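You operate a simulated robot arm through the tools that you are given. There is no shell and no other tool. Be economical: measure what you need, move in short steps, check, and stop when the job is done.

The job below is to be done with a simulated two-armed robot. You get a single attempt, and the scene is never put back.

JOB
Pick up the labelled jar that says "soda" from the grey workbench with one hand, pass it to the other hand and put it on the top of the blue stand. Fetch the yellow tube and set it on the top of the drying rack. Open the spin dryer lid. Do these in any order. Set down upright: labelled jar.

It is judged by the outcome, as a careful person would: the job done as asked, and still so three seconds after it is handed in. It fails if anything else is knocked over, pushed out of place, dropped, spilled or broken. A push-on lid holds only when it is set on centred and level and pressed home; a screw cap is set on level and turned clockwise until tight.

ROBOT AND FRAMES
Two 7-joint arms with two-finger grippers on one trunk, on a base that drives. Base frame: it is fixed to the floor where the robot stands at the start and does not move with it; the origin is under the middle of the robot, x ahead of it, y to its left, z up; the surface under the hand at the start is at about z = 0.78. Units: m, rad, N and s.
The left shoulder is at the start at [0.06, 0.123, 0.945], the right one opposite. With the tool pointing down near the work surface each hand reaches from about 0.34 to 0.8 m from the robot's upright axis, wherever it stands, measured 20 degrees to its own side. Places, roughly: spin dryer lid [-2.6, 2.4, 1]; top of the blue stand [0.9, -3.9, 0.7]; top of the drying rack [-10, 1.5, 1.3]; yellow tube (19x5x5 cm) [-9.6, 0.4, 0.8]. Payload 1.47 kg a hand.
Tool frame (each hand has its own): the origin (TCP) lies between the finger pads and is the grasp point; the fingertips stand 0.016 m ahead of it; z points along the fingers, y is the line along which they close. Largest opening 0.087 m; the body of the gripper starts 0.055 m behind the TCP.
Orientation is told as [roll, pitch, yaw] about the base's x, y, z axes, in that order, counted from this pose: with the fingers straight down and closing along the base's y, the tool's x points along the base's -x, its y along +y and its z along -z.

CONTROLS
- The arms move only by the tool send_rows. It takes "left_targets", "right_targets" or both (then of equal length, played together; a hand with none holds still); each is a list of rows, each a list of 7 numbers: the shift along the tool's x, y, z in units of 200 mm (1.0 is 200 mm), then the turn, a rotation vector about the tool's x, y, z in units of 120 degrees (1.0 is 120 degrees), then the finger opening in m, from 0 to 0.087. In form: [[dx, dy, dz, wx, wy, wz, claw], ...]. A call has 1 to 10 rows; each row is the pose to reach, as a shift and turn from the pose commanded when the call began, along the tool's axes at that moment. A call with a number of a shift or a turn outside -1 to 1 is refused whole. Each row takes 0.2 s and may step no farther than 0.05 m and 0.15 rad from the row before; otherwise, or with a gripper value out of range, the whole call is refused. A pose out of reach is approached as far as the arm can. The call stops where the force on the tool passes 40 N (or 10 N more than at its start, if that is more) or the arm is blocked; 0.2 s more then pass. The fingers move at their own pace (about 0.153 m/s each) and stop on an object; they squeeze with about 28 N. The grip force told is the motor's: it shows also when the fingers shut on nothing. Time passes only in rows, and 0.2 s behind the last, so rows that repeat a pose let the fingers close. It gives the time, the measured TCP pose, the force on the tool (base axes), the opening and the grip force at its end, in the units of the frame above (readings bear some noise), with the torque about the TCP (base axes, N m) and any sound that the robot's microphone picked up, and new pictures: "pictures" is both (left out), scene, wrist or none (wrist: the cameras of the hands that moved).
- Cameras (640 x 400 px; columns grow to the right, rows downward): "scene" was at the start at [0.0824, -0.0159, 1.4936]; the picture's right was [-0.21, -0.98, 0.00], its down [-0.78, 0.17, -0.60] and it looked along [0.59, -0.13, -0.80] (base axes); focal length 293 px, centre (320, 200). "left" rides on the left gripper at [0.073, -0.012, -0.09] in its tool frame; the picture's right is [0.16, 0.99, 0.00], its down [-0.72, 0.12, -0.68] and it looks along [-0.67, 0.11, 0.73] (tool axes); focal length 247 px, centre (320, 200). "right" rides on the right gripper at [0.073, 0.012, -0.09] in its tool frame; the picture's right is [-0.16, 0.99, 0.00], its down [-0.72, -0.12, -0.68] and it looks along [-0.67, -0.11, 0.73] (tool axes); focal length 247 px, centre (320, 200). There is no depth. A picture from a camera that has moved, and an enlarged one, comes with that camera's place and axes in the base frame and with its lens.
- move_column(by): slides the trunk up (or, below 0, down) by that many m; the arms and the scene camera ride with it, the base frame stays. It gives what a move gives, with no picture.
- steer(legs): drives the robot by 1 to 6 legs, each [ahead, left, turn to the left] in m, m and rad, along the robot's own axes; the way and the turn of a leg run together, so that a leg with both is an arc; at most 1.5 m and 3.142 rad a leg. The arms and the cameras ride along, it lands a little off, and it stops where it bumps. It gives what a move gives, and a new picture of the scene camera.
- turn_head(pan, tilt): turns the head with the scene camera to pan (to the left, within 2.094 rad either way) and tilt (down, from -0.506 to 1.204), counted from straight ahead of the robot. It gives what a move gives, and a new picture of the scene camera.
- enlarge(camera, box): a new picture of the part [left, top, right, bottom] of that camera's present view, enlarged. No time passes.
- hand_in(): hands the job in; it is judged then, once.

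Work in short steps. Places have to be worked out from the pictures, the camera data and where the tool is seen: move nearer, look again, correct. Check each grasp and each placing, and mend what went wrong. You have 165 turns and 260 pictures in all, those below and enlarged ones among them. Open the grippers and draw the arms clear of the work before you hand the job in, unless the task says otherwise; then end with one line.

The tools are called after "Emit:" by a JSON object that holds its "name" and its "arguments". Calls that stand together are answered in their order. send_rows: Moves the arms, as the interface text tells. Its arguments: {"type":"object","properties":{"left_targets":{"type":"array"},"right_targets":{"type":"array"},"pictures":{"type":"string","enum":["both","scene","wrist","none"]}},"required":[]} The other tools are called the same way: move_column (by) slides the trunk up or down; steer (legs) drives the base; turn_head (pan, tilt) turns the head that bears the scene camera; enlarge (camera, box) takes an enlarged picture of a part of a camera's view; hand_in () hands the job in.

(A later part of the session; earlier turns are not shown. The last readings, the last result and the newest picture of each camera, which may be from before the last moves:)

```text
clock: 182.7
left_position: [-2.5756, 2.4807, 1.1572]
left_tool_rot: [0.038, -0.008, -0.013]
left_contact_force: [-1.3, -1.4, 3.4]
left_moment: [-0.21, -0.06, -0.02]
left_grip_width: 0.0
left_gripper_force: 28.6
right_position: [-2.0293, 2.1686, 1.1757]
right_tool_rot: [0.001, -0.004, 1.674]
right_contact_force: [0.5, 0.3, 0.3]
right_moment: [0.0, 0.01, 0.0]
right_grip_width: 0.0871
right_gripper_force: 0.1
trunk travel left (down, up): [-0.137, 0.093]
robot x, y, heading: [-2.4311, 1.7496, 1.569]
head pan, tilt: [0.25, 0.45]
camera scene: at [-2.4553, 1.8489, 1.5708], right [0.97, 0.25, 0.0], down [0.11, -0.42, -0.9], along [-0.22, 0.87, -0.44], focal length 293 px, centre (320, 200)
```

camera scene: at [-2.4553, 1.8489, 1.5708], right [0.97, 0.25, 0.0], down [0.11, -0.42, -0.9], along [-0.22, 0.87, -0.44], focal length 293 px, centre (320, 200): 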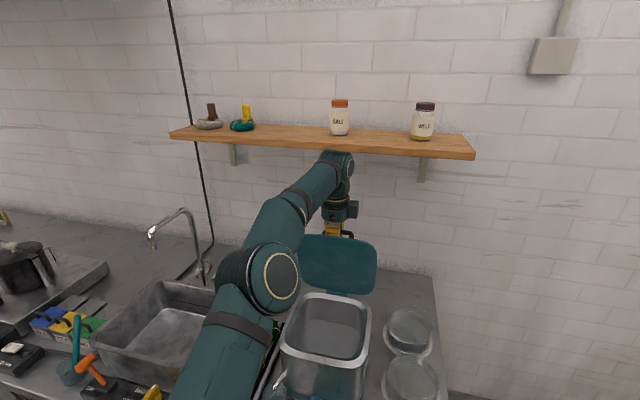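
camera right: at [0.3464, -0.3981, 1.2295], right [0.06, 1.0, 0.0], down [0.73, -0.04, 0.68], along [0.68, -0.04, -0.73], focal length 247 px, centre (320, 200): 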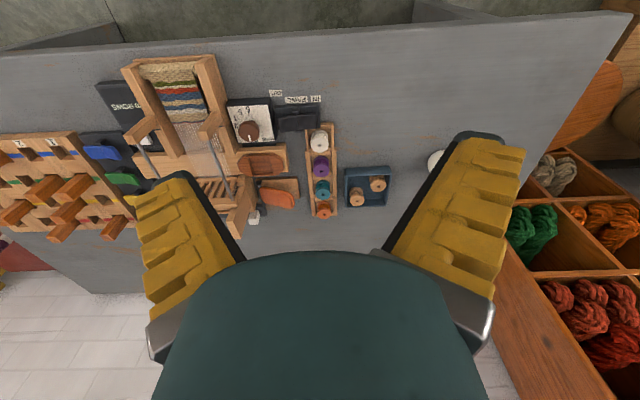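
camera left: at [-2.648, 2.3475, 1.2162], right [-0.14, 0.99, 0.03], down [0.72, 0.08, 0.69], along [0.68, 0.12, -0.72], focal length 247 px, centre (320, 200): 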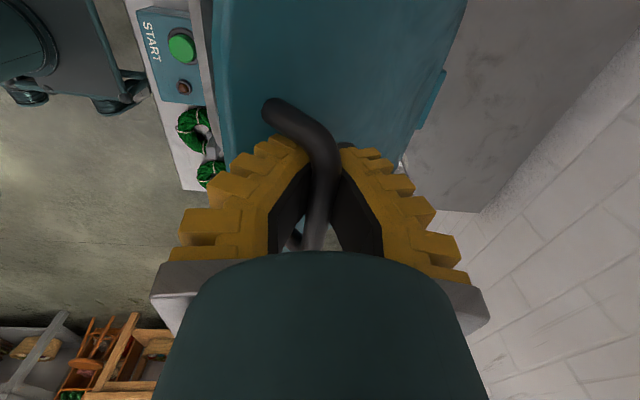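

Emit:
{"name": "enlarge", "arguments": {"camera": "left", "box": [160, 0, 480, 300]}}

Emit:
{"name": "enlarge", "arguments": {"camera": "scene", "box": [260, 140, 420, 320]}}

```text
1.33 times, centred on (320, 150) of left
camera zoom: at [-2.6489, 2.4661, 1.2454], right [-0.14, 0.99, 0.04], down [0.72, 0.08, 0.69], along [0.68, 0.13, -0.72], focal length 329 px, centre (320, 267)
```

zoom: 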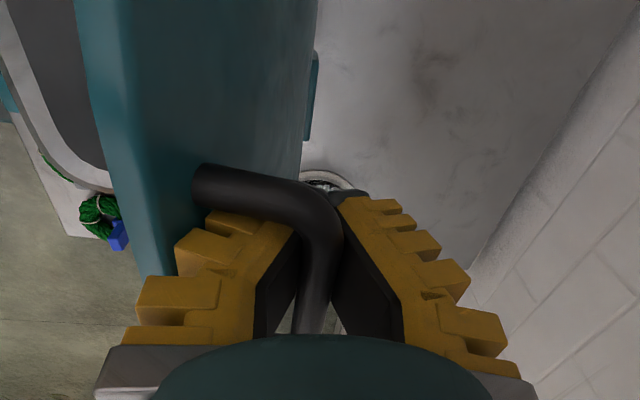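

```text
2.22 times, centred on (340, 230) of scene
camera zoom: at [-2.4553, 1.8489, 1.5708], right [0.97, 0.25, 0.0], down [0.11, -0.42, -0.9], along [-0.22, 0.87, -0.44], focal length 651 px, centre (276, 133)
```

zoom: 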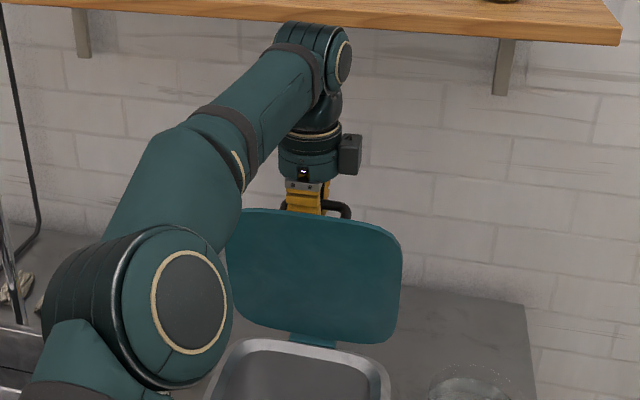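

The bar is trapped in the closed finger loop and free to rotate—ideal. The lid is near vertical; I drive forward a little more.

Emit:
{"name": "steer", "arguments": {"legs": [[0.035, 0, 0]]}}

Emit:
{"name": "enlarge", "arguments": {"camera": "left", "box": [160, 0, 480, 300]}}

```text
clock: 183.6
left_position: [-2.5747, 2.5158, 1.1577]
left_tool_rot: [0.032, -0.008, -0.013]
left_contact_force: [1.1, -4.6, -10.4]
left_moment: [-0.65, 0.16, 0.42]
left_grip_width: 0.0
left_gripper_force: 29.1
right_position: [-2.0298, 2.2057, 1.1761]
right_tool_rot: [0.0, -0.003, 1.675]
right_contact_force: [0.4, 0.0, -0.6]
right_moment: [-0.03, -0.03, 0.0]
right_grip_width: 0.0871
right_gripper_force: 0.0
trunk travel left (down, up): [-0.137, 0.093]
robot x, y, heading: [-2.4341, 1.784, 1.565]
head pan, tilt: [0.25, 0.45]
camera scene: at [-2.4553, 1.8846, 1.5706], right [0.97, 0.25, 0.0], down [0.11, -0.42, -0.9], along [-0.22, 0.87, -0.44], focal length 293 px, centre (320, 200)
```

scene: 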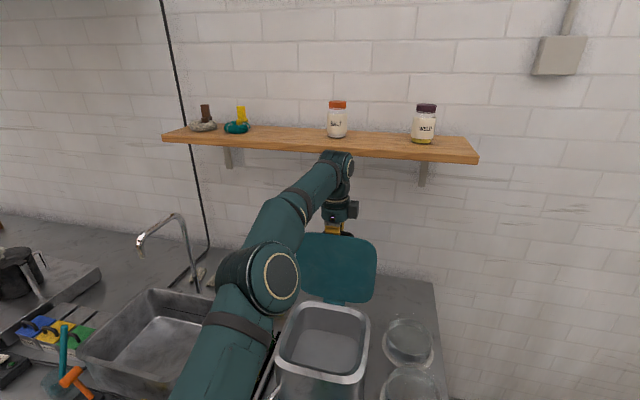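

```text
1.33 times, centred on (320, 150) of left
camera zoom: at [-2.6489, 2.5015, 1.2441], right [-0.15, 0.99, 0.03], down [0.72, 0.08, 0.69], along [0.68, 0.12, -0.72], focal length 329 px, centre (320, 267)
```

zoom: 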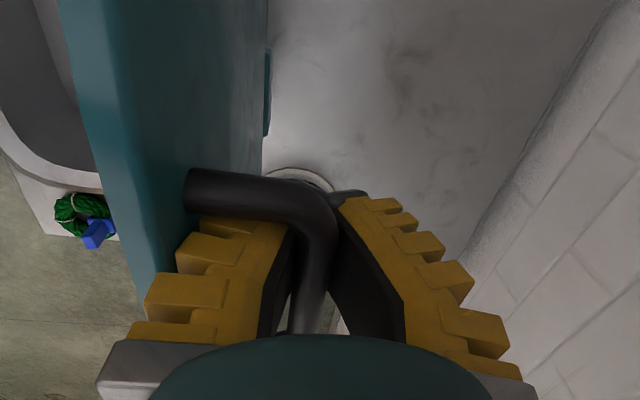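

About vertical now. One more short push forward.

Emit:
{"name": "steer", "arguments": {"legs": [[0.03, 0, 0]]}}

Emit:
{"name": "enlarge", "arguments": {"camera": "left", "box": [160, 0, 480, 300]}}

```text
clock: 184.7
left_position: [-2.576, 2.5423, 1.1494]
left_tool_rot: [0.011, -0.002, -0.016]
left_contact_force: [-1.0, -7.5, -3.5]
left_moment: [-1.13, -0.2, 0.26]
left_grip_width: 0.0026
left_gripper_force: 29.9
right_position: [-2.0308, 2.2332, 1.1786]
right_tool_rot: [0.001, -0.005, 1.677]
right_contact_force: [0.4, 0.1, 0.0]
right_moment: [0.04, 0.02, 0.0]
right_grip_width: 0.0867
right_gripper_force: 0.1
trunk travel left (down, up): [-0.137, 0.093]
robot x, y, heading: [-2.4329, 1.8159, 1.569]
head pan, tilt: [0.25, 0.45]
stopped in leg 1: the force on the tool passed its limit at 48 N (the readings are from after the stop); the commanded pose is now the measured one
camera scene: at [-2.4558, 1.9121, 1.5712], right [0.97, 0.25, 0.0], down [0.11, -0.42, -0.9], along [-0.22, 0.87, -0.43], focal length 293 px, centre (320, 200)
```

scene: 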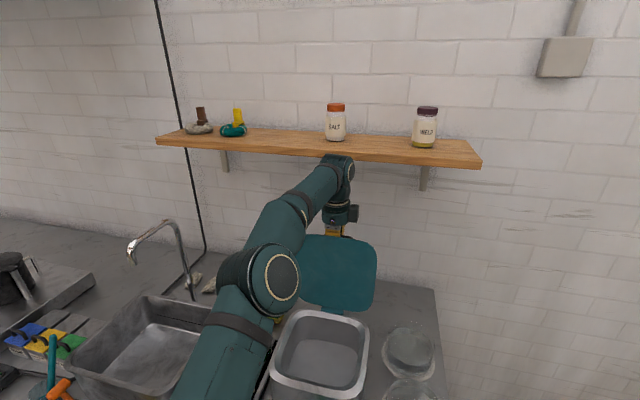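

```text
1.33 times, centred on (320, 150) of left
camera zoom: at [-2.6487, 2.5296, 1.2377], right [-0.14, 0.99, 0.01], down [0.72, 0.1, 0.68], along [0.68, 0.11, -0.73], focal length 329 px, centre (320, 267)
```

zoom: 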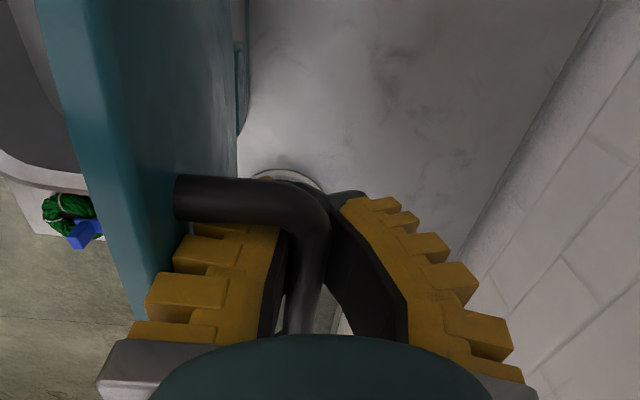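

Now the finger binds against the lid at vertical. I rotate the hand a bit past vertical while moving on 2–3 cm.

Emit:
{"name": "send_rows", "arguments": {"left_targets": [[0, 0.01, 0, 0.06, 0, 0, 0.0], [0, 0.05, 0.01, 0.12, 0, 0, 0.0], [0, 0.1, 0.02, 0.18, 0, 0, 0.0], [0, 0.16, 0.045, 0.22, 0, 0, 0.0]]}}

```text
clock: 185.7
left_position: [-2.5651, 2.5021, 1.1352]
left_tool_rot: [-0.256, -0.006, -0.015]
left_contact_force: [0.2, 0.6, 0.9]
left_moment: [-0.01, 0.01, 0.01]
left_grip_width: 0.0003
left_gripper_force: 27.2
left hand out of reach, approached as far as the arm can: row 1, 2, 3, 4
right_position: [-2.0312, 2.2353, 1.1759]
right_tool_rot: [0.0, -0.007, 1.677]
right_contact_force: [0.4, 0.5, 1.0]
right_moment: [-0.02, -0.03, -0.02]
right_grip_width: 0.0873
right_gripper_force: 0.0
trunk travel left (down, up): [-0.137, 0.093]
robot x, y, heading: [-2.4314, 1.8161, 1.574]
head pan, tilt: [0.25, 0.45]
camera scene: at [-2.4554, 1.9145, 1.5708], right [0.97, 0.25, 0.0], down [0.11, -0.42, -0.9], along [-0.22, 0.87, -0.44], focal length 293 px, centre (320, 200)
camera left: at [-2.6386, 2.5145, 1.2235], right [-0.14, 0.96, -0.25], down [0.73, 0.27, 0.63], along [0.67, -0.09, -0.73], focal length 247 px, centre (320, 200)
```

scene: 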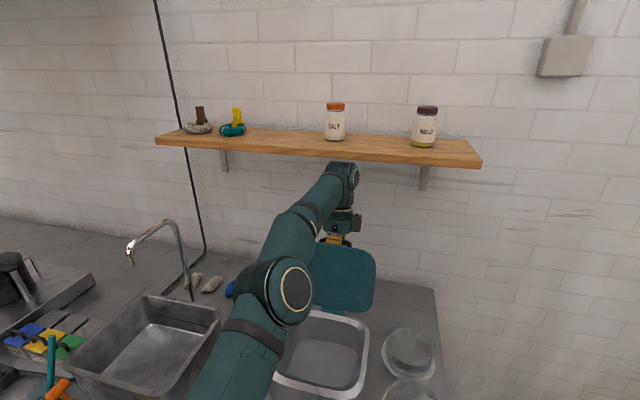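
left: 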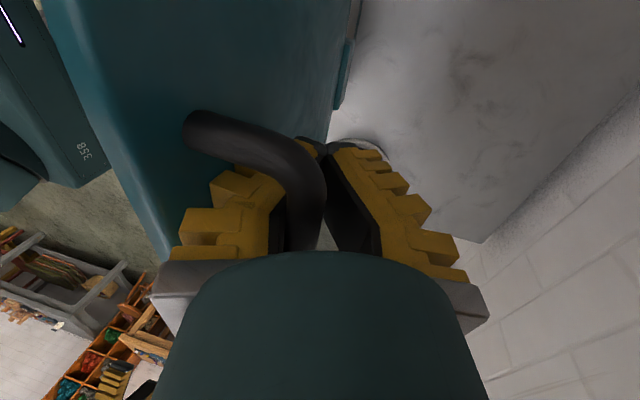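

With the hand leading the lid again, I drive forward 5 cm more.

Emit:
{"name": "steer", "arguments": {"legs": [[0.05, 0, 0]]}}

Emit:
{"name": "enlarge", "arguments": {"camera": "left", "box": [160, 0, 480, 300]}}

```text
clock: 186.8
left_position: [-2.565, 2.5491, 1.1327]
left_tool_rot: [-0.263, -0.004, -0.018]
left_contact_force: [0.2, 1.6, 0.2]
left_moment: [0.03, 0.01, -0.01]
left_grip_width: 0.0003
left_gripper_force: 28.2
right_position: [-2.0309, 2.2821, 1.1783]
right_tool_rot: [-0.003, -0.009, 1.676]
right_contact_force: [0.0, 0.3, 0.2]
right_moment: [-0.01, 0.05, -0.01]
right_grip_width: 0.0868
right_gripper_force: 0.0
trunk travel left (down, up): [-0.137, 0.093]
robot x, y, heading: [-2.43, 1.8689, 1.572]
head pan, tilt: [0.25, 0.45]
stopped in leg 1: the robot was blocked; the commanded pose is now the measured one
camera scene: at [-2.4558, 1.9603, 1.5712], right [0.97, 0.25, 0.0], down [0.11, -0.42, -0.9], along [-0.22, 0.87, -0.43], focal length 293 px, centre (320, 200)
```

scene: 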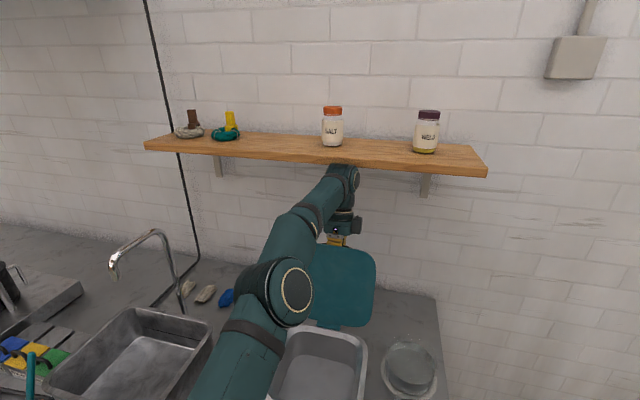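

```text
1.33 times, centred on (320, 150) of left
camera zoom: at [-2.6385, 2.5617, 1.2207], right [-0.14, 0.96, -0.26], down [0.73, 0.28, 0.63], along [0.67, -0.1, -0.73], focal length 329 px, centre (320, 267)
```

zoom: 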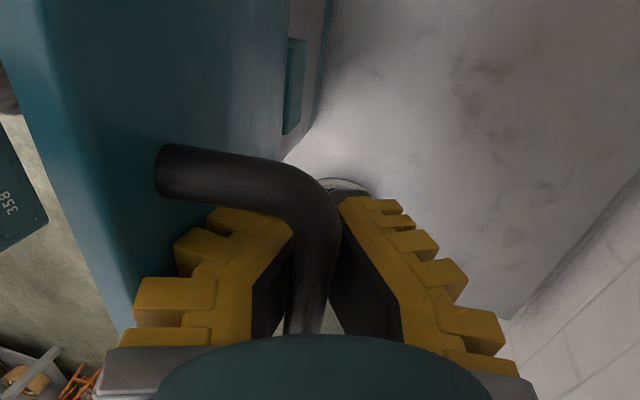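

The base is at the counter. The lid looks a few degrees past vertical. I try to push the hand a bit farther before releasing.

Emit:
{"name": "send_rows", "arguments": {"left_targets": [[0, 0.05, 0, 0, 0, 0, 0.0], [0, 0.1, 0, -0.02, 0, 0, 0.0], [0, 0.15, 0.01, -0.04, 0, 0, 0.0]], "pictures": "wrist"}}

```text
clock: 187.6
left_position: [-2.5648, 2.5663, 1.1204]
left_tool_rot: [-0.187, -0.003, -0.015]
left_contact_force: [-7.0, -27.4, 7.4]
left_moment: [0.73, -0.34, -0.15]
left_grip_width: 0.002
left_gripper_force: 30.2
left hand out of reach, approached as far as the arm can: row 1, 2, 3
right_position: [-2.0313, 2.285, 1.1801]
right_tool_rot: [-0.002, -0.01, 1.679]
right_contact_force: [-0.3, 0.1, -0.1]
right_moment: [-0.03, 0.01, 0.01]
right_grip_width: 0.0872
right_gripper_force: 0.1
trunk travel left (down, up): [-0.137, 0.093]
robot x, y, heading: [-2.4303, 1.8666, 1.568]
head pan, tilt: [0.25, 0.45]
camera left: at [-2.6379, 2.5726, 1.21], right [-0.14, 0.97, -0.18], down [0.73, 0.23, 0.65], along [0.67, -0.04, -0.74], focal length 247 px, centre (320, 200)
```

left: 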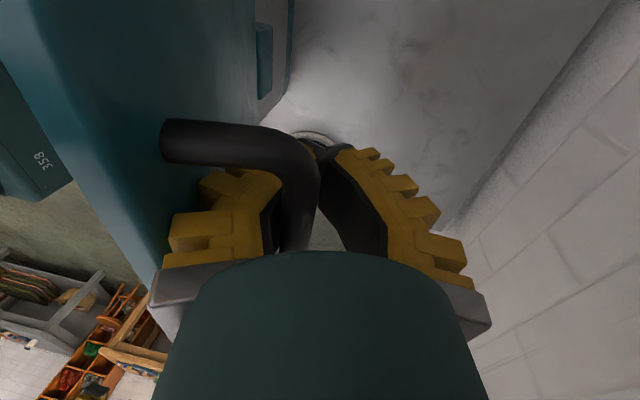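

The push meets a firm stop (27 N), so the lid is at its open limit. I open the fingers a little and withdraw upward slowly.

Emit:
{"name": "send_rows", "arguments": {"left_targets": [[0, 0, 0, 0, 0, 0, 0.012], [0, 0, 0, 0, 0, 0, 0.014], [0, 0.0, -0.1, 0, 0, 0, 0.014], [0, 0.0, -0.2, 0, 0, 0, 0.014]]}}

```text
clock: 188.8
left_position: [-2.5619, 2.5552, 1.1278]
left_tool_rot: [-0.234, 0.009, -0.026]
left_contact_force: [-0.2, -0.6, 1.2]
left_moment: [0.04, 0.02, -0.02]
left_grip_width: 0.0208
left_gripper_force: 5.5
left hand out of reach, approached as far as the arm can: row 3, 4
right_position: [-2.0325, 2.2855, 1.1795]
right_tool_rot: [-0.001, -0.006, 1.68]
right_contact_force: [0.4, 0.3, -0.5]
right_moment: [-0.01, 0.04, -0.05]
right_grip_width: 0.0872
right_gripper_force: 0.1
trunk travel left (down, up): [-0.137, 0.093]
robot x, y, heading: [-2.4338, 1.866, 1.576]
head pan, tilt: [0.25, 0.45]
stopped in row 4 (left hand): the arm was blocked; the commanded pose is now the measured one
camera scene: at [-2.4557, 1.9631, 1.5724], right [0.97, 0.25, 0.0], down [0.11, -0.42, -0.9], along [-0.22, 0.87, -0.43], focal length 293 px, centre (320, 200)
camera left: at [-2.6333, 2.5666, 1.2178], right [-0.14, 0.96, -0.23], down [0.74, 0.25, 0.63], along [0.66, -0.08, -0.74], focal length 247 px, centre (320, 200)
```

scene: 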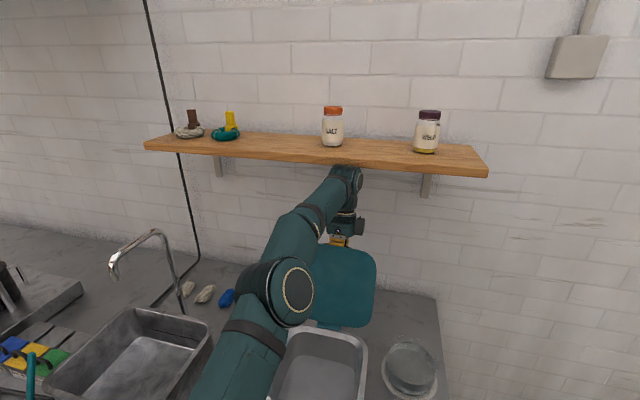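
left: 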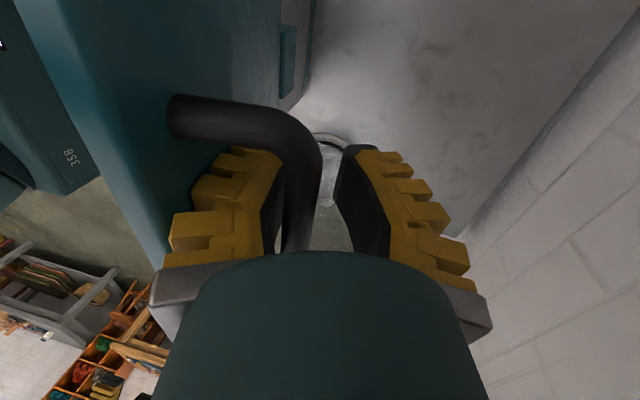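

The arm reports blocked—maybe the wrist is near the shelf. I look closely.

Emit:
{"name": "enlarge", "arguments": {"camera": "scene", "box": [290, 130, 410, 260]}}

```text
3.08 times, centred on (350, 195) of scene
camera zoom: at [-2.4557, 1.9631, 1.5724], right [0.97, 0.25, 0.0], down [0.11, -0.42, -0.9], along [-0.22, 0.87, -0.43], focal length 901 px, centre (228, 215)
```

zoom: 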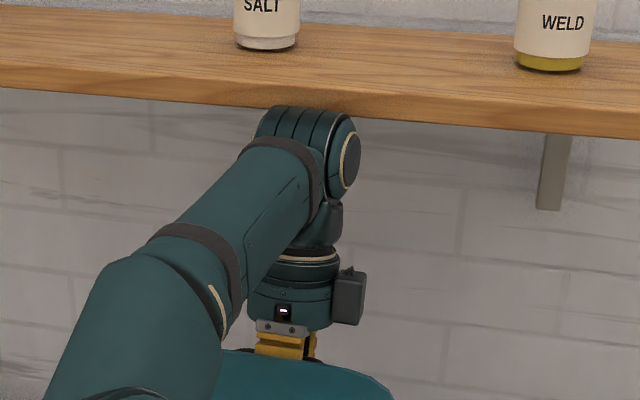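

The wrist is close to the shelf's front edge. I go straight up in world terms (no motion toward the wall), in small steps.

Emit:
{"name": "send_rows", "arguments": {"left_targets": [[0, -0.025, -0.05, 0, 0, 0, 0.018], [0, -0.045, -0.1, 0, 0, 0, 0.018], [0, -0.065, -0.15, 0, 0, 0, 0.018]]}}

```text
clock: 189.8
left_position: [-2.5627, 2.5431, 1.1332]
left_tool_rot: [-0.292, 0.016, -0.035]
left_contact_force: [0.4, 0.0, 0.8]
left_moment: [0.0, 0.0, -0.02]
left_grip_width: 0.0247
left_gripper_force: 5.0
right_position: [-2.0348, 2.2834, 1.1802]
right_tool_rot: [-0.001, -0.008, 1.681]
right_contact_force: [0.2, 0.5, -1.1]
right_moment: [-0.03, 0.01, -0.02]
right_grip_width: 0.0868
right_gripper_force: 0.0
trunk travel left (down, up): [-0.137, 0.093]
robot x, y, heading: [-2.4311, 1.8638, 1.573]
head pan, tilt: [0.25, 0.45]
stopped in row 3 (left hand): the arm was blocked; the commanded pose is now the measured one
camera scene: at [-2.4581, 1.9595, 1.5726], right [0.97, 0.25, 0.0], down [0.11, -0.42, -0.9], along [-0.23, 0.87, -0.43], focal length 293 px, centre (320, 200)
camera left: at [-2.6336, 2.5605, 1.2229], right [-0.13, 0.95, -0.28], down [0.74, 0.28, 0.61], along [0.66, -0.13, -0.74], focal length 247 px, centre (320, 200)
```

scene: 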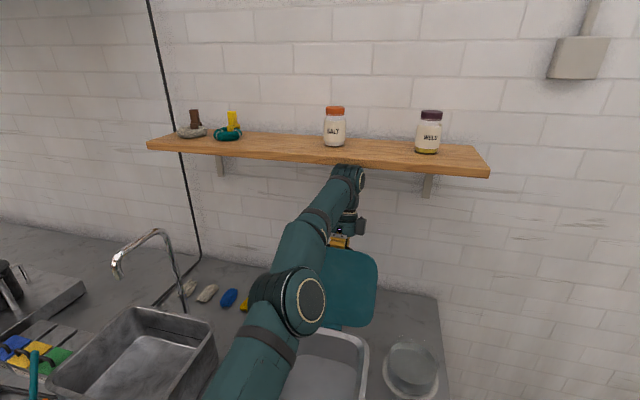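
left: 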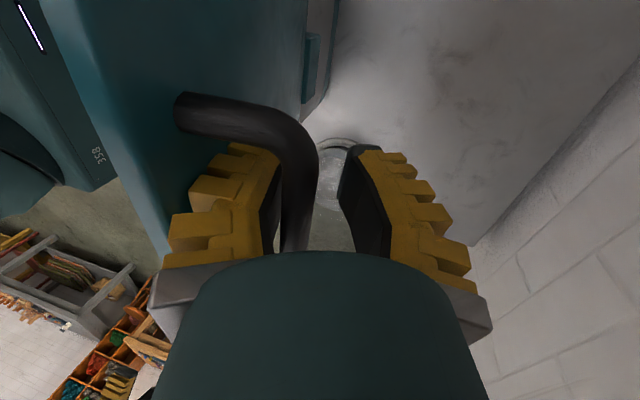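

The wrist is caught under the shelf. I tilt the hand back to vertical so the wrist comes out toward me, keeping the fingertips in place.

Emit:
{"name": "send_rows", "arguments": {"left_targets": [[0, 0.01, 0.015, -0.035, 0, 0, 0.024], [0, 0.02, 0.02, -0.07, 0, 0, 0.024], [0, 0.03, 0.02, -0.105, 0, 0, 0.024], [0, 0.04, 0.02, -0.14, 0, 0, 0.024]]}}

```text
clock: 190.8
left_position: [-2.5575, 2.5543, 1.128]
left_tool_rot: [0.005, 0.015, -0.04]
left_contact_force: [-0.7, -0.5, 0.3]
left_moment: [-0.02, -0.02, 0.02]
left_grip_width: 0.0302
left_gripper_force: 4.7
right_position: [-2.0346, 2.285, 1.1775]
right_tool_rot: [0.0, -0.005, 1.68]
right_contact_force: [0.2, -0.6, 0.4]
right_moment: [-0.01, 0.0, 0.01]
right_grip_width: 0.0872
right_gripper_force: 0.1
trunk travel left (down, up): [-0.137, 0.093]
robot x, y, heading: [-2.4318, 1.8646, 1.571]
head pan, tilt: [0.25, 0.45]
camera scene: at [-2.4564, 1.9631, 1.5709], right [0.97, 0.25, 0.0], down [0.11, -0.42, -0.9], along [-0.23, 0.87, -0.43], focal length 293 px, centre (320, 200)
camera left: at [-2.6306, 2.5435, 1.2172], right [-0.12, 0.99, 0.01], down [0.74, 0.08, 0.67], along [0.66, 0.09, -0.74], focal length 247 px, centre (320, 200)
```

scene: 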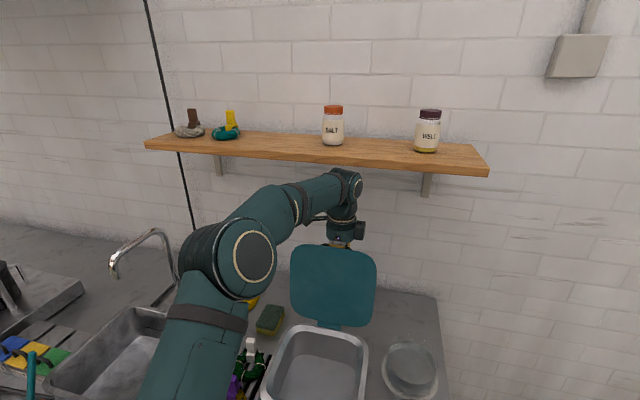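
left: 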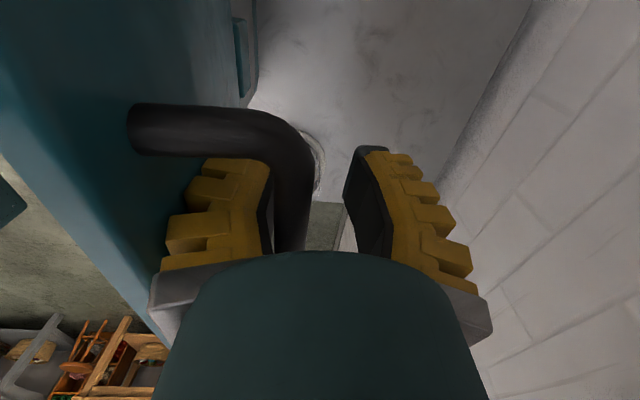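

No load on the hand and the lid leans back by itself. I raise the hand straight up in small steps.

Emit:
{"name": "send_rows", "arguments": {"left_targets": [[0, 0, -0.05, 0, 0, 0, 0.024], [0, 0, -0.1, 0, 0, 0, 0.024], [0, 0, -0.15, 0, 0, 0, 0.024]], "pictures": "wrist"}}

```text
clock: 191.6
left_position: [-2.5581, 2.5526, 1.1555]
left_tool_rot: [-0.002, 0.016, -0.039]
left_contact_force: [0.3, -6.0, -20.0]
left_moment: [0.45, 0.07, 0.36]
left_grip_width: 0.0322
left_gripper_force: 7.5
right_position: [-2.0324, 2.2863, 1.177]
right_tool_rot: [-0.002, -0.005, 1.679]
right_contact_force: [0.2, 0.4, -0.1]
right_moment: [-0.01, 0.0, 0.0]
right_grip_width: 0.0873
right_gripper_force: 0.0
trunk travel left (down, up): [-0.137, 0.093]
robot x, y, heading: [-2.4325, 1.8656, 1.573]
head pan, tilt: [0.25, 0.45]
camera left: at [-2.6304, 2.5441, 1.2449], right [-0.12, 0.99, 0.0], down [0.74, 0.09, 0.67], along [0.66, 0.08, -0.74], focal length 247 px, centre (320, 200)
```

left: 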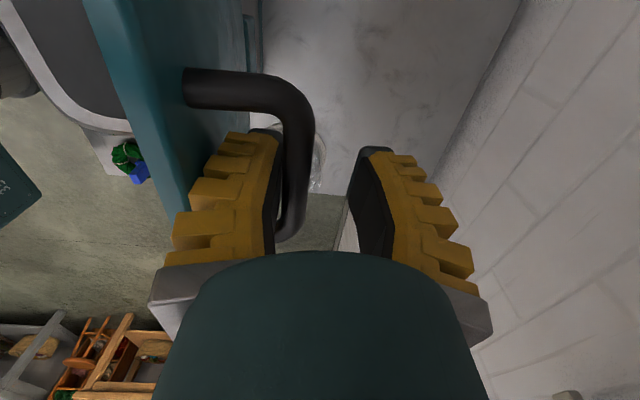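

Emit:
{"name": "send_rows", "arguments": {"left_targets": [[0, 0.01, -0.02, 0.015, 0, 0, 0.022], [0, 0.01, -0.06, 0.025, 0, 0, 0.022], [0, 0.01, -0.1, 0.025, 0, 0, 0.022], [0, 0.01, -0.14, 0.025, 0, 0, 0.022]], "pictures": "wrist"}}

```text
clock: 192.6
left_position: [-2.5572, 2.5545, 1.1865]
left_tool_rot: [-0.047, 0.015, -0.036]
left_contact_force: [-0.2, 0.5, -0.4]
left_moment: [-0.02, -0.04, 0.03]
left_grip_width: 0.0277
left_gripper_force: 4.4
right_position: [-2.0328, 2.2856, 1.1767]
right_tool_rot: [-0.002, -0.006, 1.679]
right_contact_force: [-0.2, 0.1, -0.4]
right_moment: [0.01, -0.02, 0.02]
right_grip_width: 0.0872
right_gripper_force: 0.1
trunk travel left (down, up): [-0.137, 0.093]
robot x, y, heading: [-2.4353, 1.862, 1.575]
head pan, tilt: [0.25, 0.45]
camera left: at [-2.6296, 2.5502, 1.2766], right [-0.12, 0.99, -0.04], down [0.74, 0.12, 0.66], along [0.66, 0.05, -0.75], focal length 247 px, centre (320, 200)
```

left: 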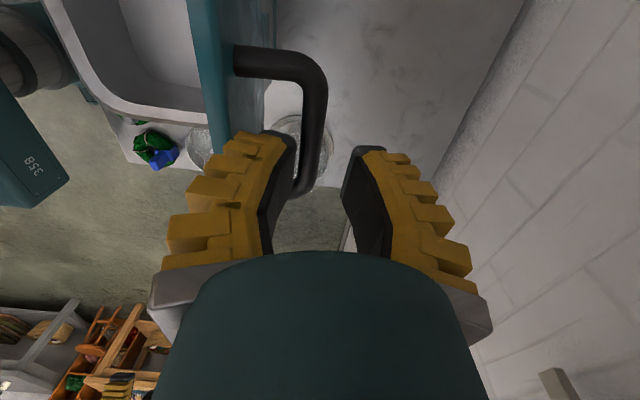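

Free of load. I rise another 5 cm.

Emit:
{"name": "send_rows", "arguments": {"left_targets": [[0, 0.01, -0.07, 0.0, 0, 0, 0.022], [0, 0.01, -0.15, 0.0, 0, 0, 0.022], [0, 0.01, -0.24, 0.0, 0, 0, 0.022]]}}

```text
clock: 193.4
left_position: [-2.5576, 2.5545, 1.2324]
left_tool_rot: [-0.047, 0.015, -0.04]
left_contact_force: [0.4, -0.2, 0.1]
left_moment: [0.0, 0.02, 0.0]
left_grip_width: 0.0281
left_gripper_force: 5.0
left hand out of reach, approached as far as the arm can: row 3
right_position: [-2.0322, 2.2859, 1.1778]
right_tool_rot: [0.001, -0.005, 1.68]
right_contact_force: [-0.2, -1.1, 0.0]
right_moment: [0.01, 0.01, -0.02]
right_grip_width: 0.087
right_gripper_force: 0.1
trunk travel left (down, up): [-0.137, 0.093]
robot x, y, heading: [-2.4323, 1.8678, 1.576]
head pan, tilt: [0.25, 0.45]
camera scene: at [-2.4561, 1.9629, 1.5709], right [0.97, 0.25, 0.0], down [0.11, -0.42, -0.9], along [-0.23, 0.87, -0.43], focal length 293 px, centre (320, 200)
camera left: at [-2.629, 2.5498, 1.3226], right [-0.12, 0.99, -0.04], down [0.74, 0.12, 0.66], along [0.66, 0.05, -0.75], focal length 247 px, centre (320, 200)
```

scene: 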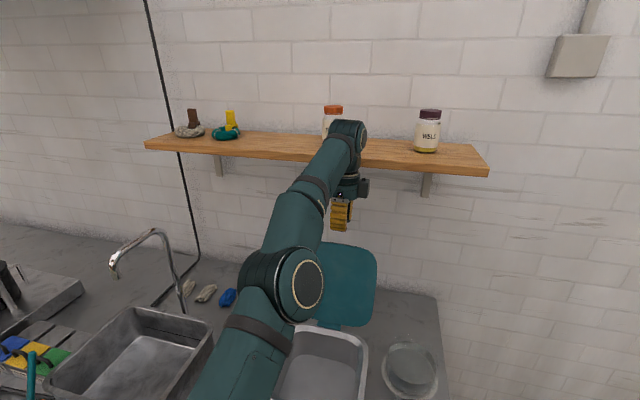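
left: 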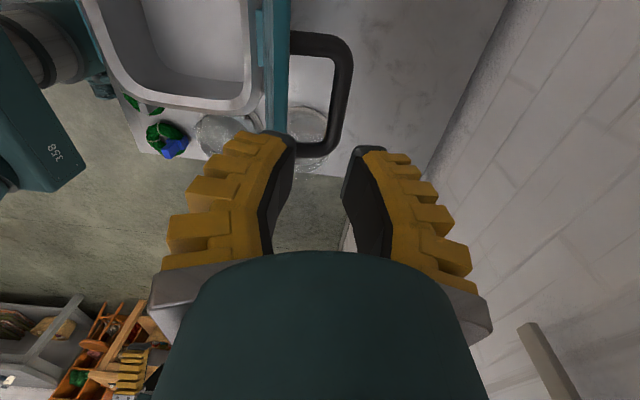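

The lid stays open on its own. I raise the trunk for clearance over the lid, then back straight away.

Emit:
{"name": "move_column", "arguments": {"by": 0.07}}

Emit:
{"name": "steer", "arguments": {"legs": [[-0.6, 0, 0]]}}

Emit:
{"name": "enlarge", "arguments": {"camera": "scene", "box": [200, 100, 480, 320]}}

```text
clock: 194.5
left_position: [-2.5568, 2.5557, 1.3009]
left_tool_rot: [-0.048, 0.016, -0.038]
left_contact_force: [-0.1, 0.7, 0.0]
left_moment: [-0.01, 0.0, 0.0]
left_grip_width: 0.0285
left_gripper_force: 4.4
right_position: [-2.0337, 2.2867, 1.247]
right_tool_rot: [0.0, -0.005, 1.678]
right_contact_force: [0.7, -0.6, -0.6]
right_moment: [-0.01, -0.01, 0.04]
right_grip_width: 0.0869
right_gripper_force: 0.0
trunk travel left (down, up): [-0.207, 0.023]
robot x, y, heading: [-2.4355, 1.8669, 1.573]
head pan, tilt: [0.25, 0.45]
```

```text
clock: 197.9
left_position: [-2.558, 1.9575, 1.3024]
left_tool_rot: [-0.049, 0.015, -0.033]
left_contact_force: [0.5, -0.6, 1.2]
left_moment: [-0.02, 0.01, -0.01]
left_grip_width: 0.0284
left_gripper_force: 4.8
right_position: [-2.0322, 1.6919, 1.2475]
right_tool_rot: [-0.001, -0.006, 1.685]
right_contact_force: [0.1, 0.3, 0.6]
right_moment: [0.04, 0.01, -0.01]
right_grip_width: 0.0871
right_gripper_force: 0.0
trunk travel left (down, up): [-0.207, 0.023]
robot x, y, heading: [-2.4293, 1.2659, 1.579]
head pan, tilt: [0.25, 0.45]
camera scene: at [-2.4531, 1.3668, 1.6408], right [0.97, 0.26, 0.0], down [0.11, -0.42, -0.9], along [-0.23, 0.87, -0.43], focal length 293 px, centre (320, 200)
```

scene: 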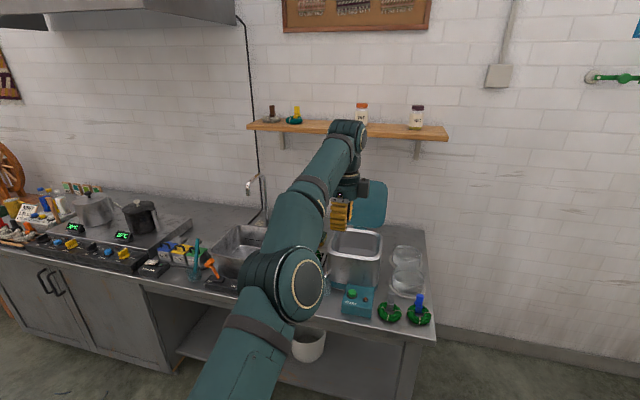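

```text
1.82 times, centred on (340, 210) of scene
camera zoom: at [-2.4531, 1.3668, 1.6408], right [0.97, 0.26, 0.0], down [0.11, -0.42, -0.9], along [-0.23, 0.87, -0.43], focal length 532 px, centre (284, 182)
```

zoom: 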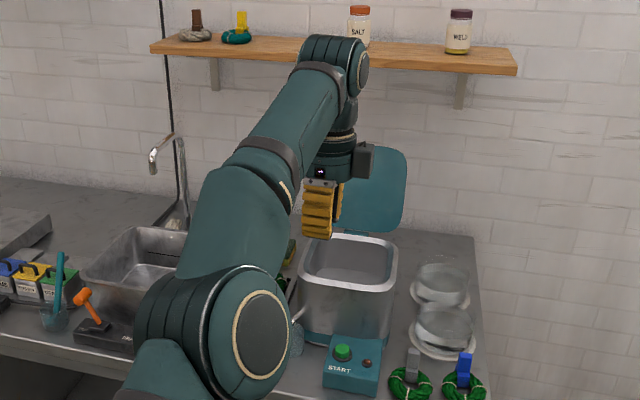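

The lid stands open and everything else is in place. Now for the tube: I look left along the room (−x).

Emit:
{"name": "turn_head", "arguments": {"pan": 1.5, "tilt": 0.2}}

```text
clock: 199.3
left_position: [-2.5581, 1.9575, 1.3022]
left_tool_rot: [-0.049, 0.017, -0.034]
left_contact_force: [-0.3, 0.5, -0.4]
left_moment: [-0.01, 0.01, 0.0]
left_grip_width: 0.0286
left_gripper_force: 4.8
right_position: [-2.0311, 1.6915, 1.2475]
right_tool_rot: [0.002, -0.005, 1.685]
right_contact_force: [-1.4, 0.4, 0.4]
right_moment: [0.01, -0.06, -0.01]
right_grip_width: 0.0868
right_gripper_force: 0.0
trunk travel left (down, up): [-0.207, 0.023]
robot x, y, heading: [-2.4275, 1.2668, 1.579]
head pan, tilt: [1.499, 0.201]
camera scene: at [-2.5226, 1.2843, 1.664], right [0.06, 1.0, 0.0], down [0.2, -0.01, -0.98], along [-0.98, 0.06, -0.2], focal length 293 px, centre (320, 200)
```

scene: 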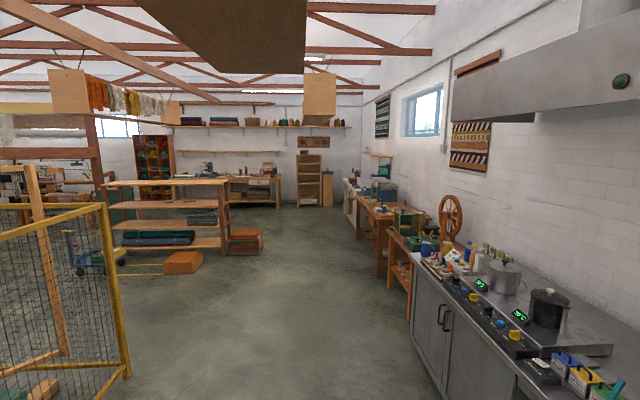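

The aisle toward −x at y ≈ 1.3 is clear. I restore the left hand's normal yaw and pull it in, then turn and drive.

Emit:
{"name": "send_rows", "arguments": {"left_targets": [[0, -0.07, 0.03, 0, 0, -0.07, 0.05], [0, -0.14, 0.06, 0, 0, -0.14, 0.08], [0, -0.21, 0.1, 0, 0, -0.21, 0.087], [0, -0.28, 0.14, 0, 0, -0.28, 0.087], [0, -0.35, 0.18, 0, 0, -0.35, 0.087], [0, -0.42, 0.22, 0, 0, -0.42, 0.087], [0, -0.5, 0.26, 0, 0, -0.49, 0.087], [0, -0.57, 0.3, 0, 0, -0.56, 0.087], [0, -0.64, 0.34, 0, 0, -0.63, 0.087], [0, -0.7, 0.38, 0, 0, -0.7, 0.087]], "pictures": "none"}}

Emit:
{"name": "steer", "arguments": {"legs": [[0, 0, 1.56], [1.4, 0, 0], [1.4, 0, 0], [1.2, 0, 0]]}}

Emit:
{"name": "turn_head", "arguments": {"pan": 0.0, "tilt": 0.25}}

```text
clock: 201.5
left_position: [-2.5642, 1.8142, 1.2321]
left_tool_rot: [0.011, 0.05, 1.433]
left_contact_force: [-0.3, 0.2, 0.1]
left_moment: [0.0, -0.07, 0.01]
left_grip_width: 0.0871
left_gripper_force: 0.1
right_position: [-2.0314, 1.6921, 1.2475]
right_tool_rot: [0.001, -0.006, 1.684]
right_contact_force: [-0.4, -0.7, -0.4]
right_moment: [-0.01, -0.03, 0.0]
right_grip_width: 0.0869
right_gripper_force: 0.1
trunk travel left (down, up): [-0.207, 0.023]
robot x, y, heading: [-2.429, 1.2686, 1.577]
head pan, tilt: [1.499, 0.201]
```

```text
clock: 224.6
left_position: [-7.0022, 1.2005, 1.2324]
left_tool_rot: [0.011, 0.051, 2.976]
left_contact_force: [1.0, 0.6, 0.1]
left_moment: [-0.04, 0.01, -0.01]
left_grip_width: 0.087
left_gripper_force: 0.1
right_position: [-6.8643, 1.7279, 1.2479]
right_tool_rot: [0.0, -0.006, -3.056]
right_contact_force: [-0.9, -0.4, 0.1]
right_moment: [0.02, -0.01, -0.03]
right_grip_width: 0.0869
right_gripper_force: 0.1
trunk travel left (down, up): [-0.207, 0.023]
robot x, y, heading: [-6.4516, 1.3196, 3.125]
head pan, tilt: [1.499, 0.201]
camera scene: at [-6.4705, 1.2257, 1.664], right [-1.0, 0.09, 0.0], down [0.02, 0.2, -0.98], along [-0.09, -0.98, -0.2], focal length 293 px, centre (320, 200)
```

scene: 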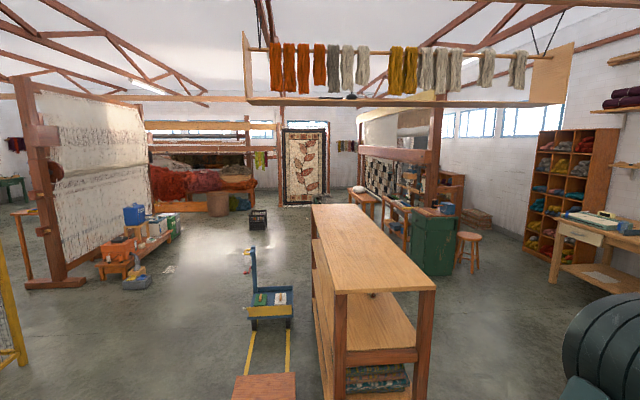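

```text
clock: 226.2
left_position: [-7.0027, 1.201, 1.2322]
left_tool_rot: [0.011, 0.05, 2.975]
left_contact_force: [-0.3, 0.0, -0.1]
left_moment: [-0.03, 0.01, -0.02]
left_grip_width: 0.0871
left_gripper_force: 0.0
right_position: [-6.8634, 1.729, 1.2473]
right_tool_rot: [0.0, -0.003, -3.055]
right_contact_force: [0.3, -0.2, 0.1]
right_moment: [0.03, -0.01, 0.03]
right_grip_width: 0.087
right_gripper_force: 0.0
trunk travel left (down, up): [-0.207, 0.023]
robot x, y, heading: [-6.4502, 1.3196, 3.126]
head pan, tilt: [0.0, 0.25]
camera scene: at [-6.5552, 1.3203, 1.6595], right [0.02, 1.0, 0.0], down [0.25, 0.0, -0.97], along [-0.97, 0.02, -0.25], focal length 293 px, centre (320, 200)
```

scene: 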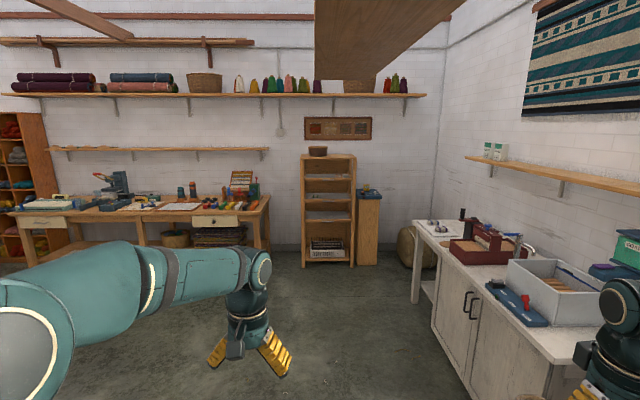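

The tall rack is straight ahead and the table with the tube to the left. I enlarge both.

Emit:
{"name": "enlarge", "arguments": {"camera": "scene", "box": [170, 130, 400, 275]}}

```text
2.76 times, centred on (285, 202) of scene
camera zoom: at [-6.5552, 1.3203, 1.6595], right [0.02, 1.0, 0.0], down [0.25, 0.0, -0.97], along [-0.97, 0.02, -0.25], focal length 808 px, centre (417, 193)
```

zoom: 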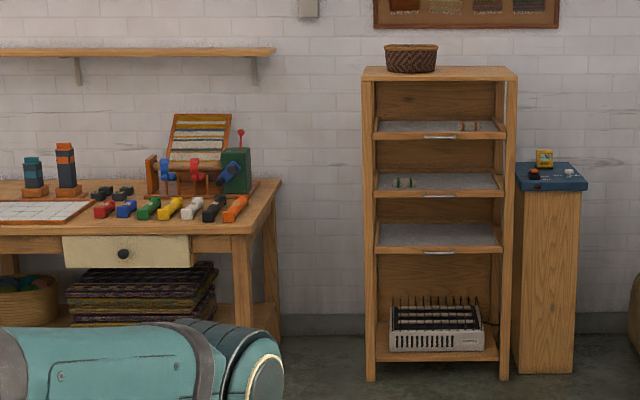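

The tube is in the coloured row near the table's front edge. I drive forward past the shelves, then left to face the table.

Emit:
{"name": "steer", "arguments": {"legs": [[1.4, 0, 0], [0.4, 0, 0], [0, 1.1, 0.016]]}}

Emit:
{"name": "turn_head", "arguments": {"pan": -0.15, "tilt": 0.5}}

```text
clock: 244.8
left_position: [-8.8219, 0.1369, 1.2335]
left_tool_rot: [0.011, 0.05, 2.984]
left_contact_force: [-0.1, -0.6, -0.1]
left_moment: [-0.02, 0.04, -0.02]
left_grip_width: 0.0869
left_gripper_force: 0.1
right_position: [-8.6865, 0.6646, 1.2471]
right_tool_rot: [0.001, -0.006, -3.047]
right_contact_force: [0.5, 0.7, 0.2]
right_moment: [0.03, 0.0, 0.01]
right_grip_width: 0.0869
right_gripper_force: 0.0
trunk travel left (down, up): [-0.207, 0.023]
robot x, y, heading: [-8.2702, 0.2611, 3.129]
head pan, tilt: [0.0, 0.25]
camera scene: at [-8.3746, 0.2598, 1.6595], right [0.01, 1.0, 0.0], down [0.25, 0.0, -0.97], along [-0.97, 0.01, -0.25], focal length 293 px, centre (320, 200)
```

scene: 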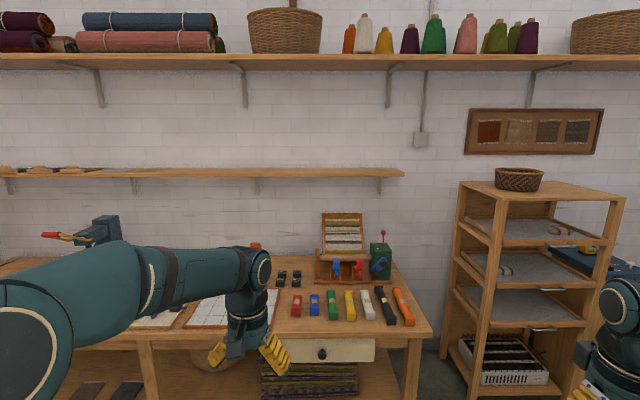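

```text
clock: 245.6
left_position: [-8.8209, 0.1367, 1.2326]
left_tool_rot: [0.01, 0.05, 2.983]
left_contact_force: [0.6, -0.3, -0.4]
left_moment: [-0.02, 0.03, -0.01]
left_grip_width: 0.0868
left_gripper_force: 0.0
right_position: [-8.6869, 0.6659, 1.2469]
right_tool_rot: [-0.001, -0.005, -3.048]
right_contact_force: [-0.7, -0.4, 0.6]
right_moment: [-0.01, 0.0, -0.01]
right_grip_width: 0.0871
right_gripper_force: 0.1
trunk travel left (down, up): [-0.207, 0.023]
robot x, y, heading: [-8.2711, 0.258, 3.129]
head pan, tilt: [-0.15, 0.499]
camera scene: at [-8.371, 0.2735, 1.6364], right [0.16, 0.99, 0.0], down [0.47, -0.08, -0.88], along [-0.87, 0.14, -0.48], focal length 293 px, centre (320, 200)
```

scene: 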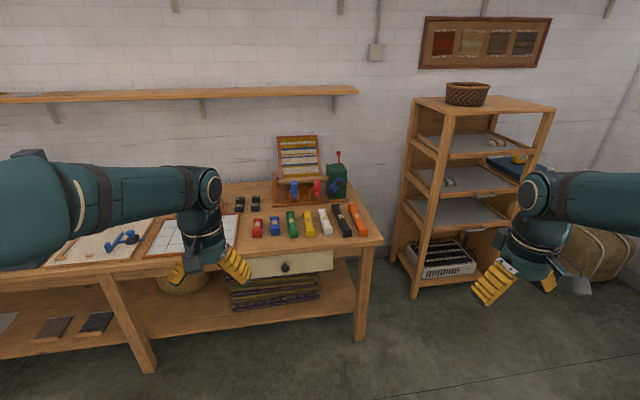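

Emit:
{"name": "enlarge", "arguments": {"camera": "scene", "box": [230, 170, 390, 270]}}

Emit:
{"name": "enlarge", "arguments": {"camera": "scene", "box": [390, 70, 570, 190]}}

```text
4.00 times, centred on (310, 220) of scene
camera zoom: at [-8.371, 0.2735, 1.6364], right [0.16, 0.99, 0.0], down [0.47, -0.08, -0.88], along [-0.87, 0.14, -0.48], focal length 1172 px, centre (360, 120)
```

zoom: 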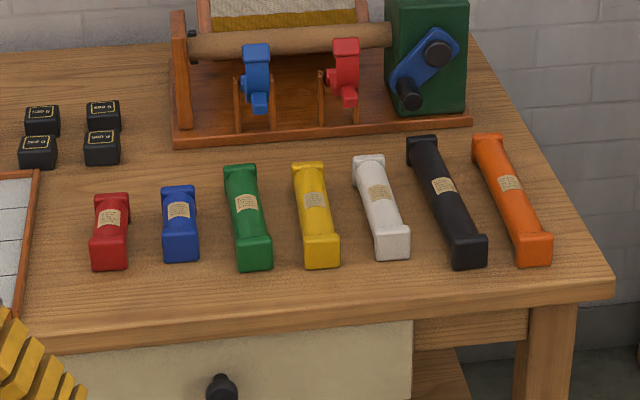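

```text
3.33 times, centred on (480, 130) of scene
camera zoom: at [-8.371, 0.2735, 1.6364], right [0.16, 0.99, 0.0], down [0.47, -0.08, -0.88], along [-0.87, 0.14, -0.48], focal length 976 px, centre (-213, 433)
```

zoom: 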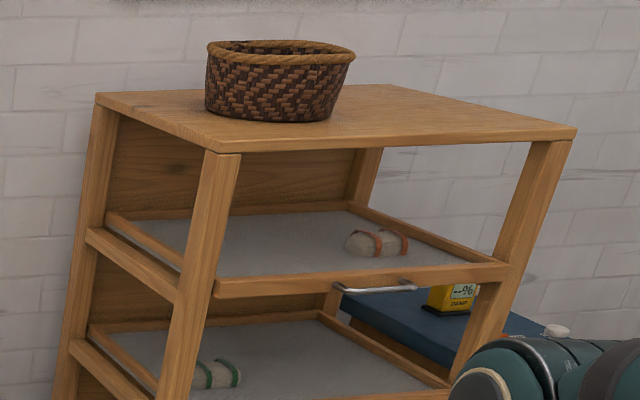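

The yellow tube is a dumbbell lying along x, centre about [-9.66, 0.42]; its waist can be gripped from above with fingers closing along y. I drive up to the table.

Emit:
{"name": "steer", "arguments": {"legs": [[0.8, 0.04, 0.012]]}}

Emit:
{"name": "send_rows", "arguments": {"right_targets": [[-0.1, 0.1, 0.15, 0, 0, 0.02, 0.087], [-0.25, 0.25, 0.35, 0, 0, 0.045, 0.087], [-0.4, 0.4, 0.55, 0, 0, 0.045, 0.087], [-0.55, 0.55, 0.75, 0, 0, 0.045, 0.087], [-0.7, 0.7, 0.9, 0, 0, 0.045, 0.087], [-0.75, 0.9, 1.0, 0, 0, 0.045, 0.087]]}}

```text
clock: 249.9
left_position: [-9.6208, 0.0968, 1.2318]
left_tool_rot: [0.01, 0.05, 2.993]
left_contact_force: [-1.0, 0.9, -0.1]
left_moment: [-0.04, 0.0, 0.01]
left_grip_width: 0.0869
left_gripper_force: 0.1
right_position: [-9.4906, 0.6266, 1.2461]
right_tool_rot: [0.0, -0.004, -3.038]
right_contact_force: [0.1, -0.2, -0.4]
right_moment: [0.03, 0.02, 0.02]
right_grip_width: 0.087
right_gripper_force: 0.1
trunk travel left (down, up): [-0.207, 0.023]
robot x, y, heading: [-9.0736, 0.2278, 3.136]
head pan, tilt: [-0.15, 0.499]
camera scene: at [-9.1718, 0.238, 1.6363], right [0.15, 0.99, 0.0], down [0.47, -0.07, -0.88], along [-0.87, 0.13, -0.48], focal length 293 px, centre (320, 200)
```

scene: 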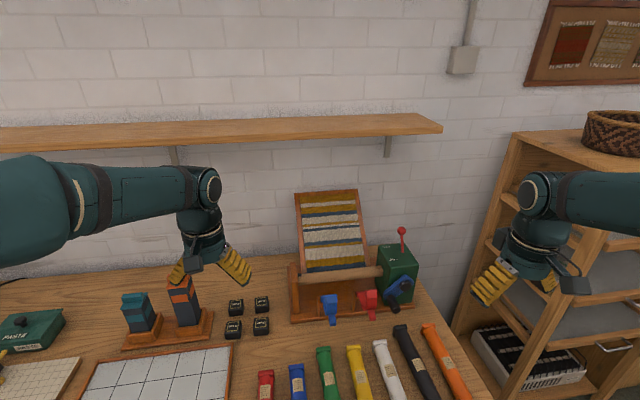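

```text
refused: row 2 steps farther than a row can; nothing moved
```

Emit:
{"name": "send_rows", "arguments": {"right_targets": [[-0.12, 0.12, 0.1, 0, 0, 0.015, 0.087], [-0.24, 0.24, 0.2, 0, 0, 0.03, 0.087], [-0.36, 0.36, 0.32, 0, 0, 0.045, 0.087], [-0.48, 0.48, 0.44, 0, 0, 0.045, 0.087], [-0.6, 0.6, 0.56, 0, 0, 0.045, 0.087], [-0.72, 0.72, 0.7, 0, 0, 0.045, 0.087], [-0.84, 0.84, 0.85, 0, 0, 0.045, 0.087], [-0.95, 0.955, 1.0, 0, 0, 0.045, 0.087]], "pictures": "wrist"}}

Emit:
{"name": "move_column", "arguments": {"by": -0.1}}

Emit:
{"name": "turn_head", "arguments": {"pan": -0.3, "tilt": 0.85}}

```text
clock: 251.7
left_position: [-9.6202, 0.096, 1.2327]
left_tool_rot: [0.012, 0.05, 2.994]
left_contact_force: [-0.9, -0.8, -1.0]
left_moment: [0.06, -0.01, -0.01]
left_grip_width: 0.087
left_gripper_force: 0.1
right_position: [-9.6619, 0.4162, 1.0478]
right_tool_rot: [0.001, -0.004, -3.132]
right_contact_force: [0.1, -0.5, 0.6]
right_moment: [-0.01, -0.04, 0.01]
right_grip_width: 0.087
right_gripper_force: 0.1
trunk travel left (down, up): [-0.207, 0.023]
robot x, y, heading: [-9.0741, 0.2227, 3.138]
head pan, tilt: [-0.15, 0.499]
camera right: at [-9.5883, 0.4048, 1.1362], right [-0.15, -0.99, 0.0], down [-0.72, 0.11, 0.68], along [-0.68, 0.1, -0.73], focal length 247 px, centre (320, 200)
```

right: 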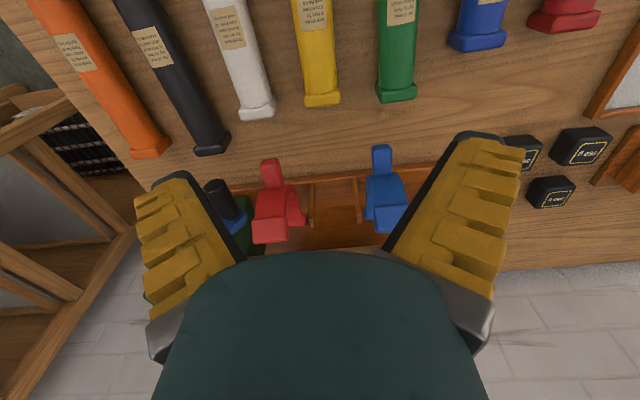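

```text
clock: 253.0
left_position: [-9.6203, 0.0964, 1.133]
left_tool_rot: [0.01, 0.05, 2.993]
left_contact_force: [0.4, 0.0, 0.3]
left_moment: [-0.01, -0.02, 0.0]
left_grip_width: 0.0872
left_gripper_force: 0.0
right_position: [-9.6612, 0.4173, 0.9484]
right_tool_rot: [0.0, -0.006, -3.132]
right_contact_force: [0.5, 0.1, -0.2]
right_moment: [0.05, 0.05, -0.01]
right_grip_width: 0.0871
right_gripper_force: 0.0
trunk travel left (down, up): [-0.107, 0.123]
robot x, y, heading: [-9.0727, 0.227, 3.14]
head pan, tilt: [-0.15, 0.499]
```

```text
clock: 253.8
left_position: [-9.6199, 0.0956, 1.1327]
left_tool_rot: [0.01, 0.051, 2.994]
left_contact_force: [-1.0, 0.9, 0.2]
left_moment: [-0.05, 0.05, 0.0]
left_grip_width: 0.087
left_gripper_force: 0.1
right_position: [-9.6618, 0.4174, 0.9483]
right_tool_rot: [0.002, -0.003, -3.133]
right_contact_force: [0.0, 0.4, -0.3]
right_moment: [0.0, 0.05, -0.01]
right_grip_width: 0.0869
right_gripper_force: 0.1
trunk travel left (down, up): [-0.107, 0.123]
robot x, y, heading: [-9.0699, 0.2256, 3.14]
head pan, tilt: [-0.3, 0.85]
camera scene: at [-9.1561, 0.2475, 1.5064], right [0.3, 0.95, 0.0], down [0.72, -0.22, -0.66], along [-0.63, 0.2, -0.75], focal length 293 px, centre (320, 200)
```

scene: 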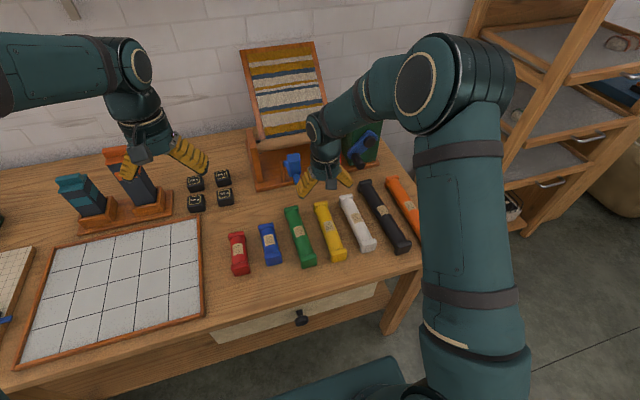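

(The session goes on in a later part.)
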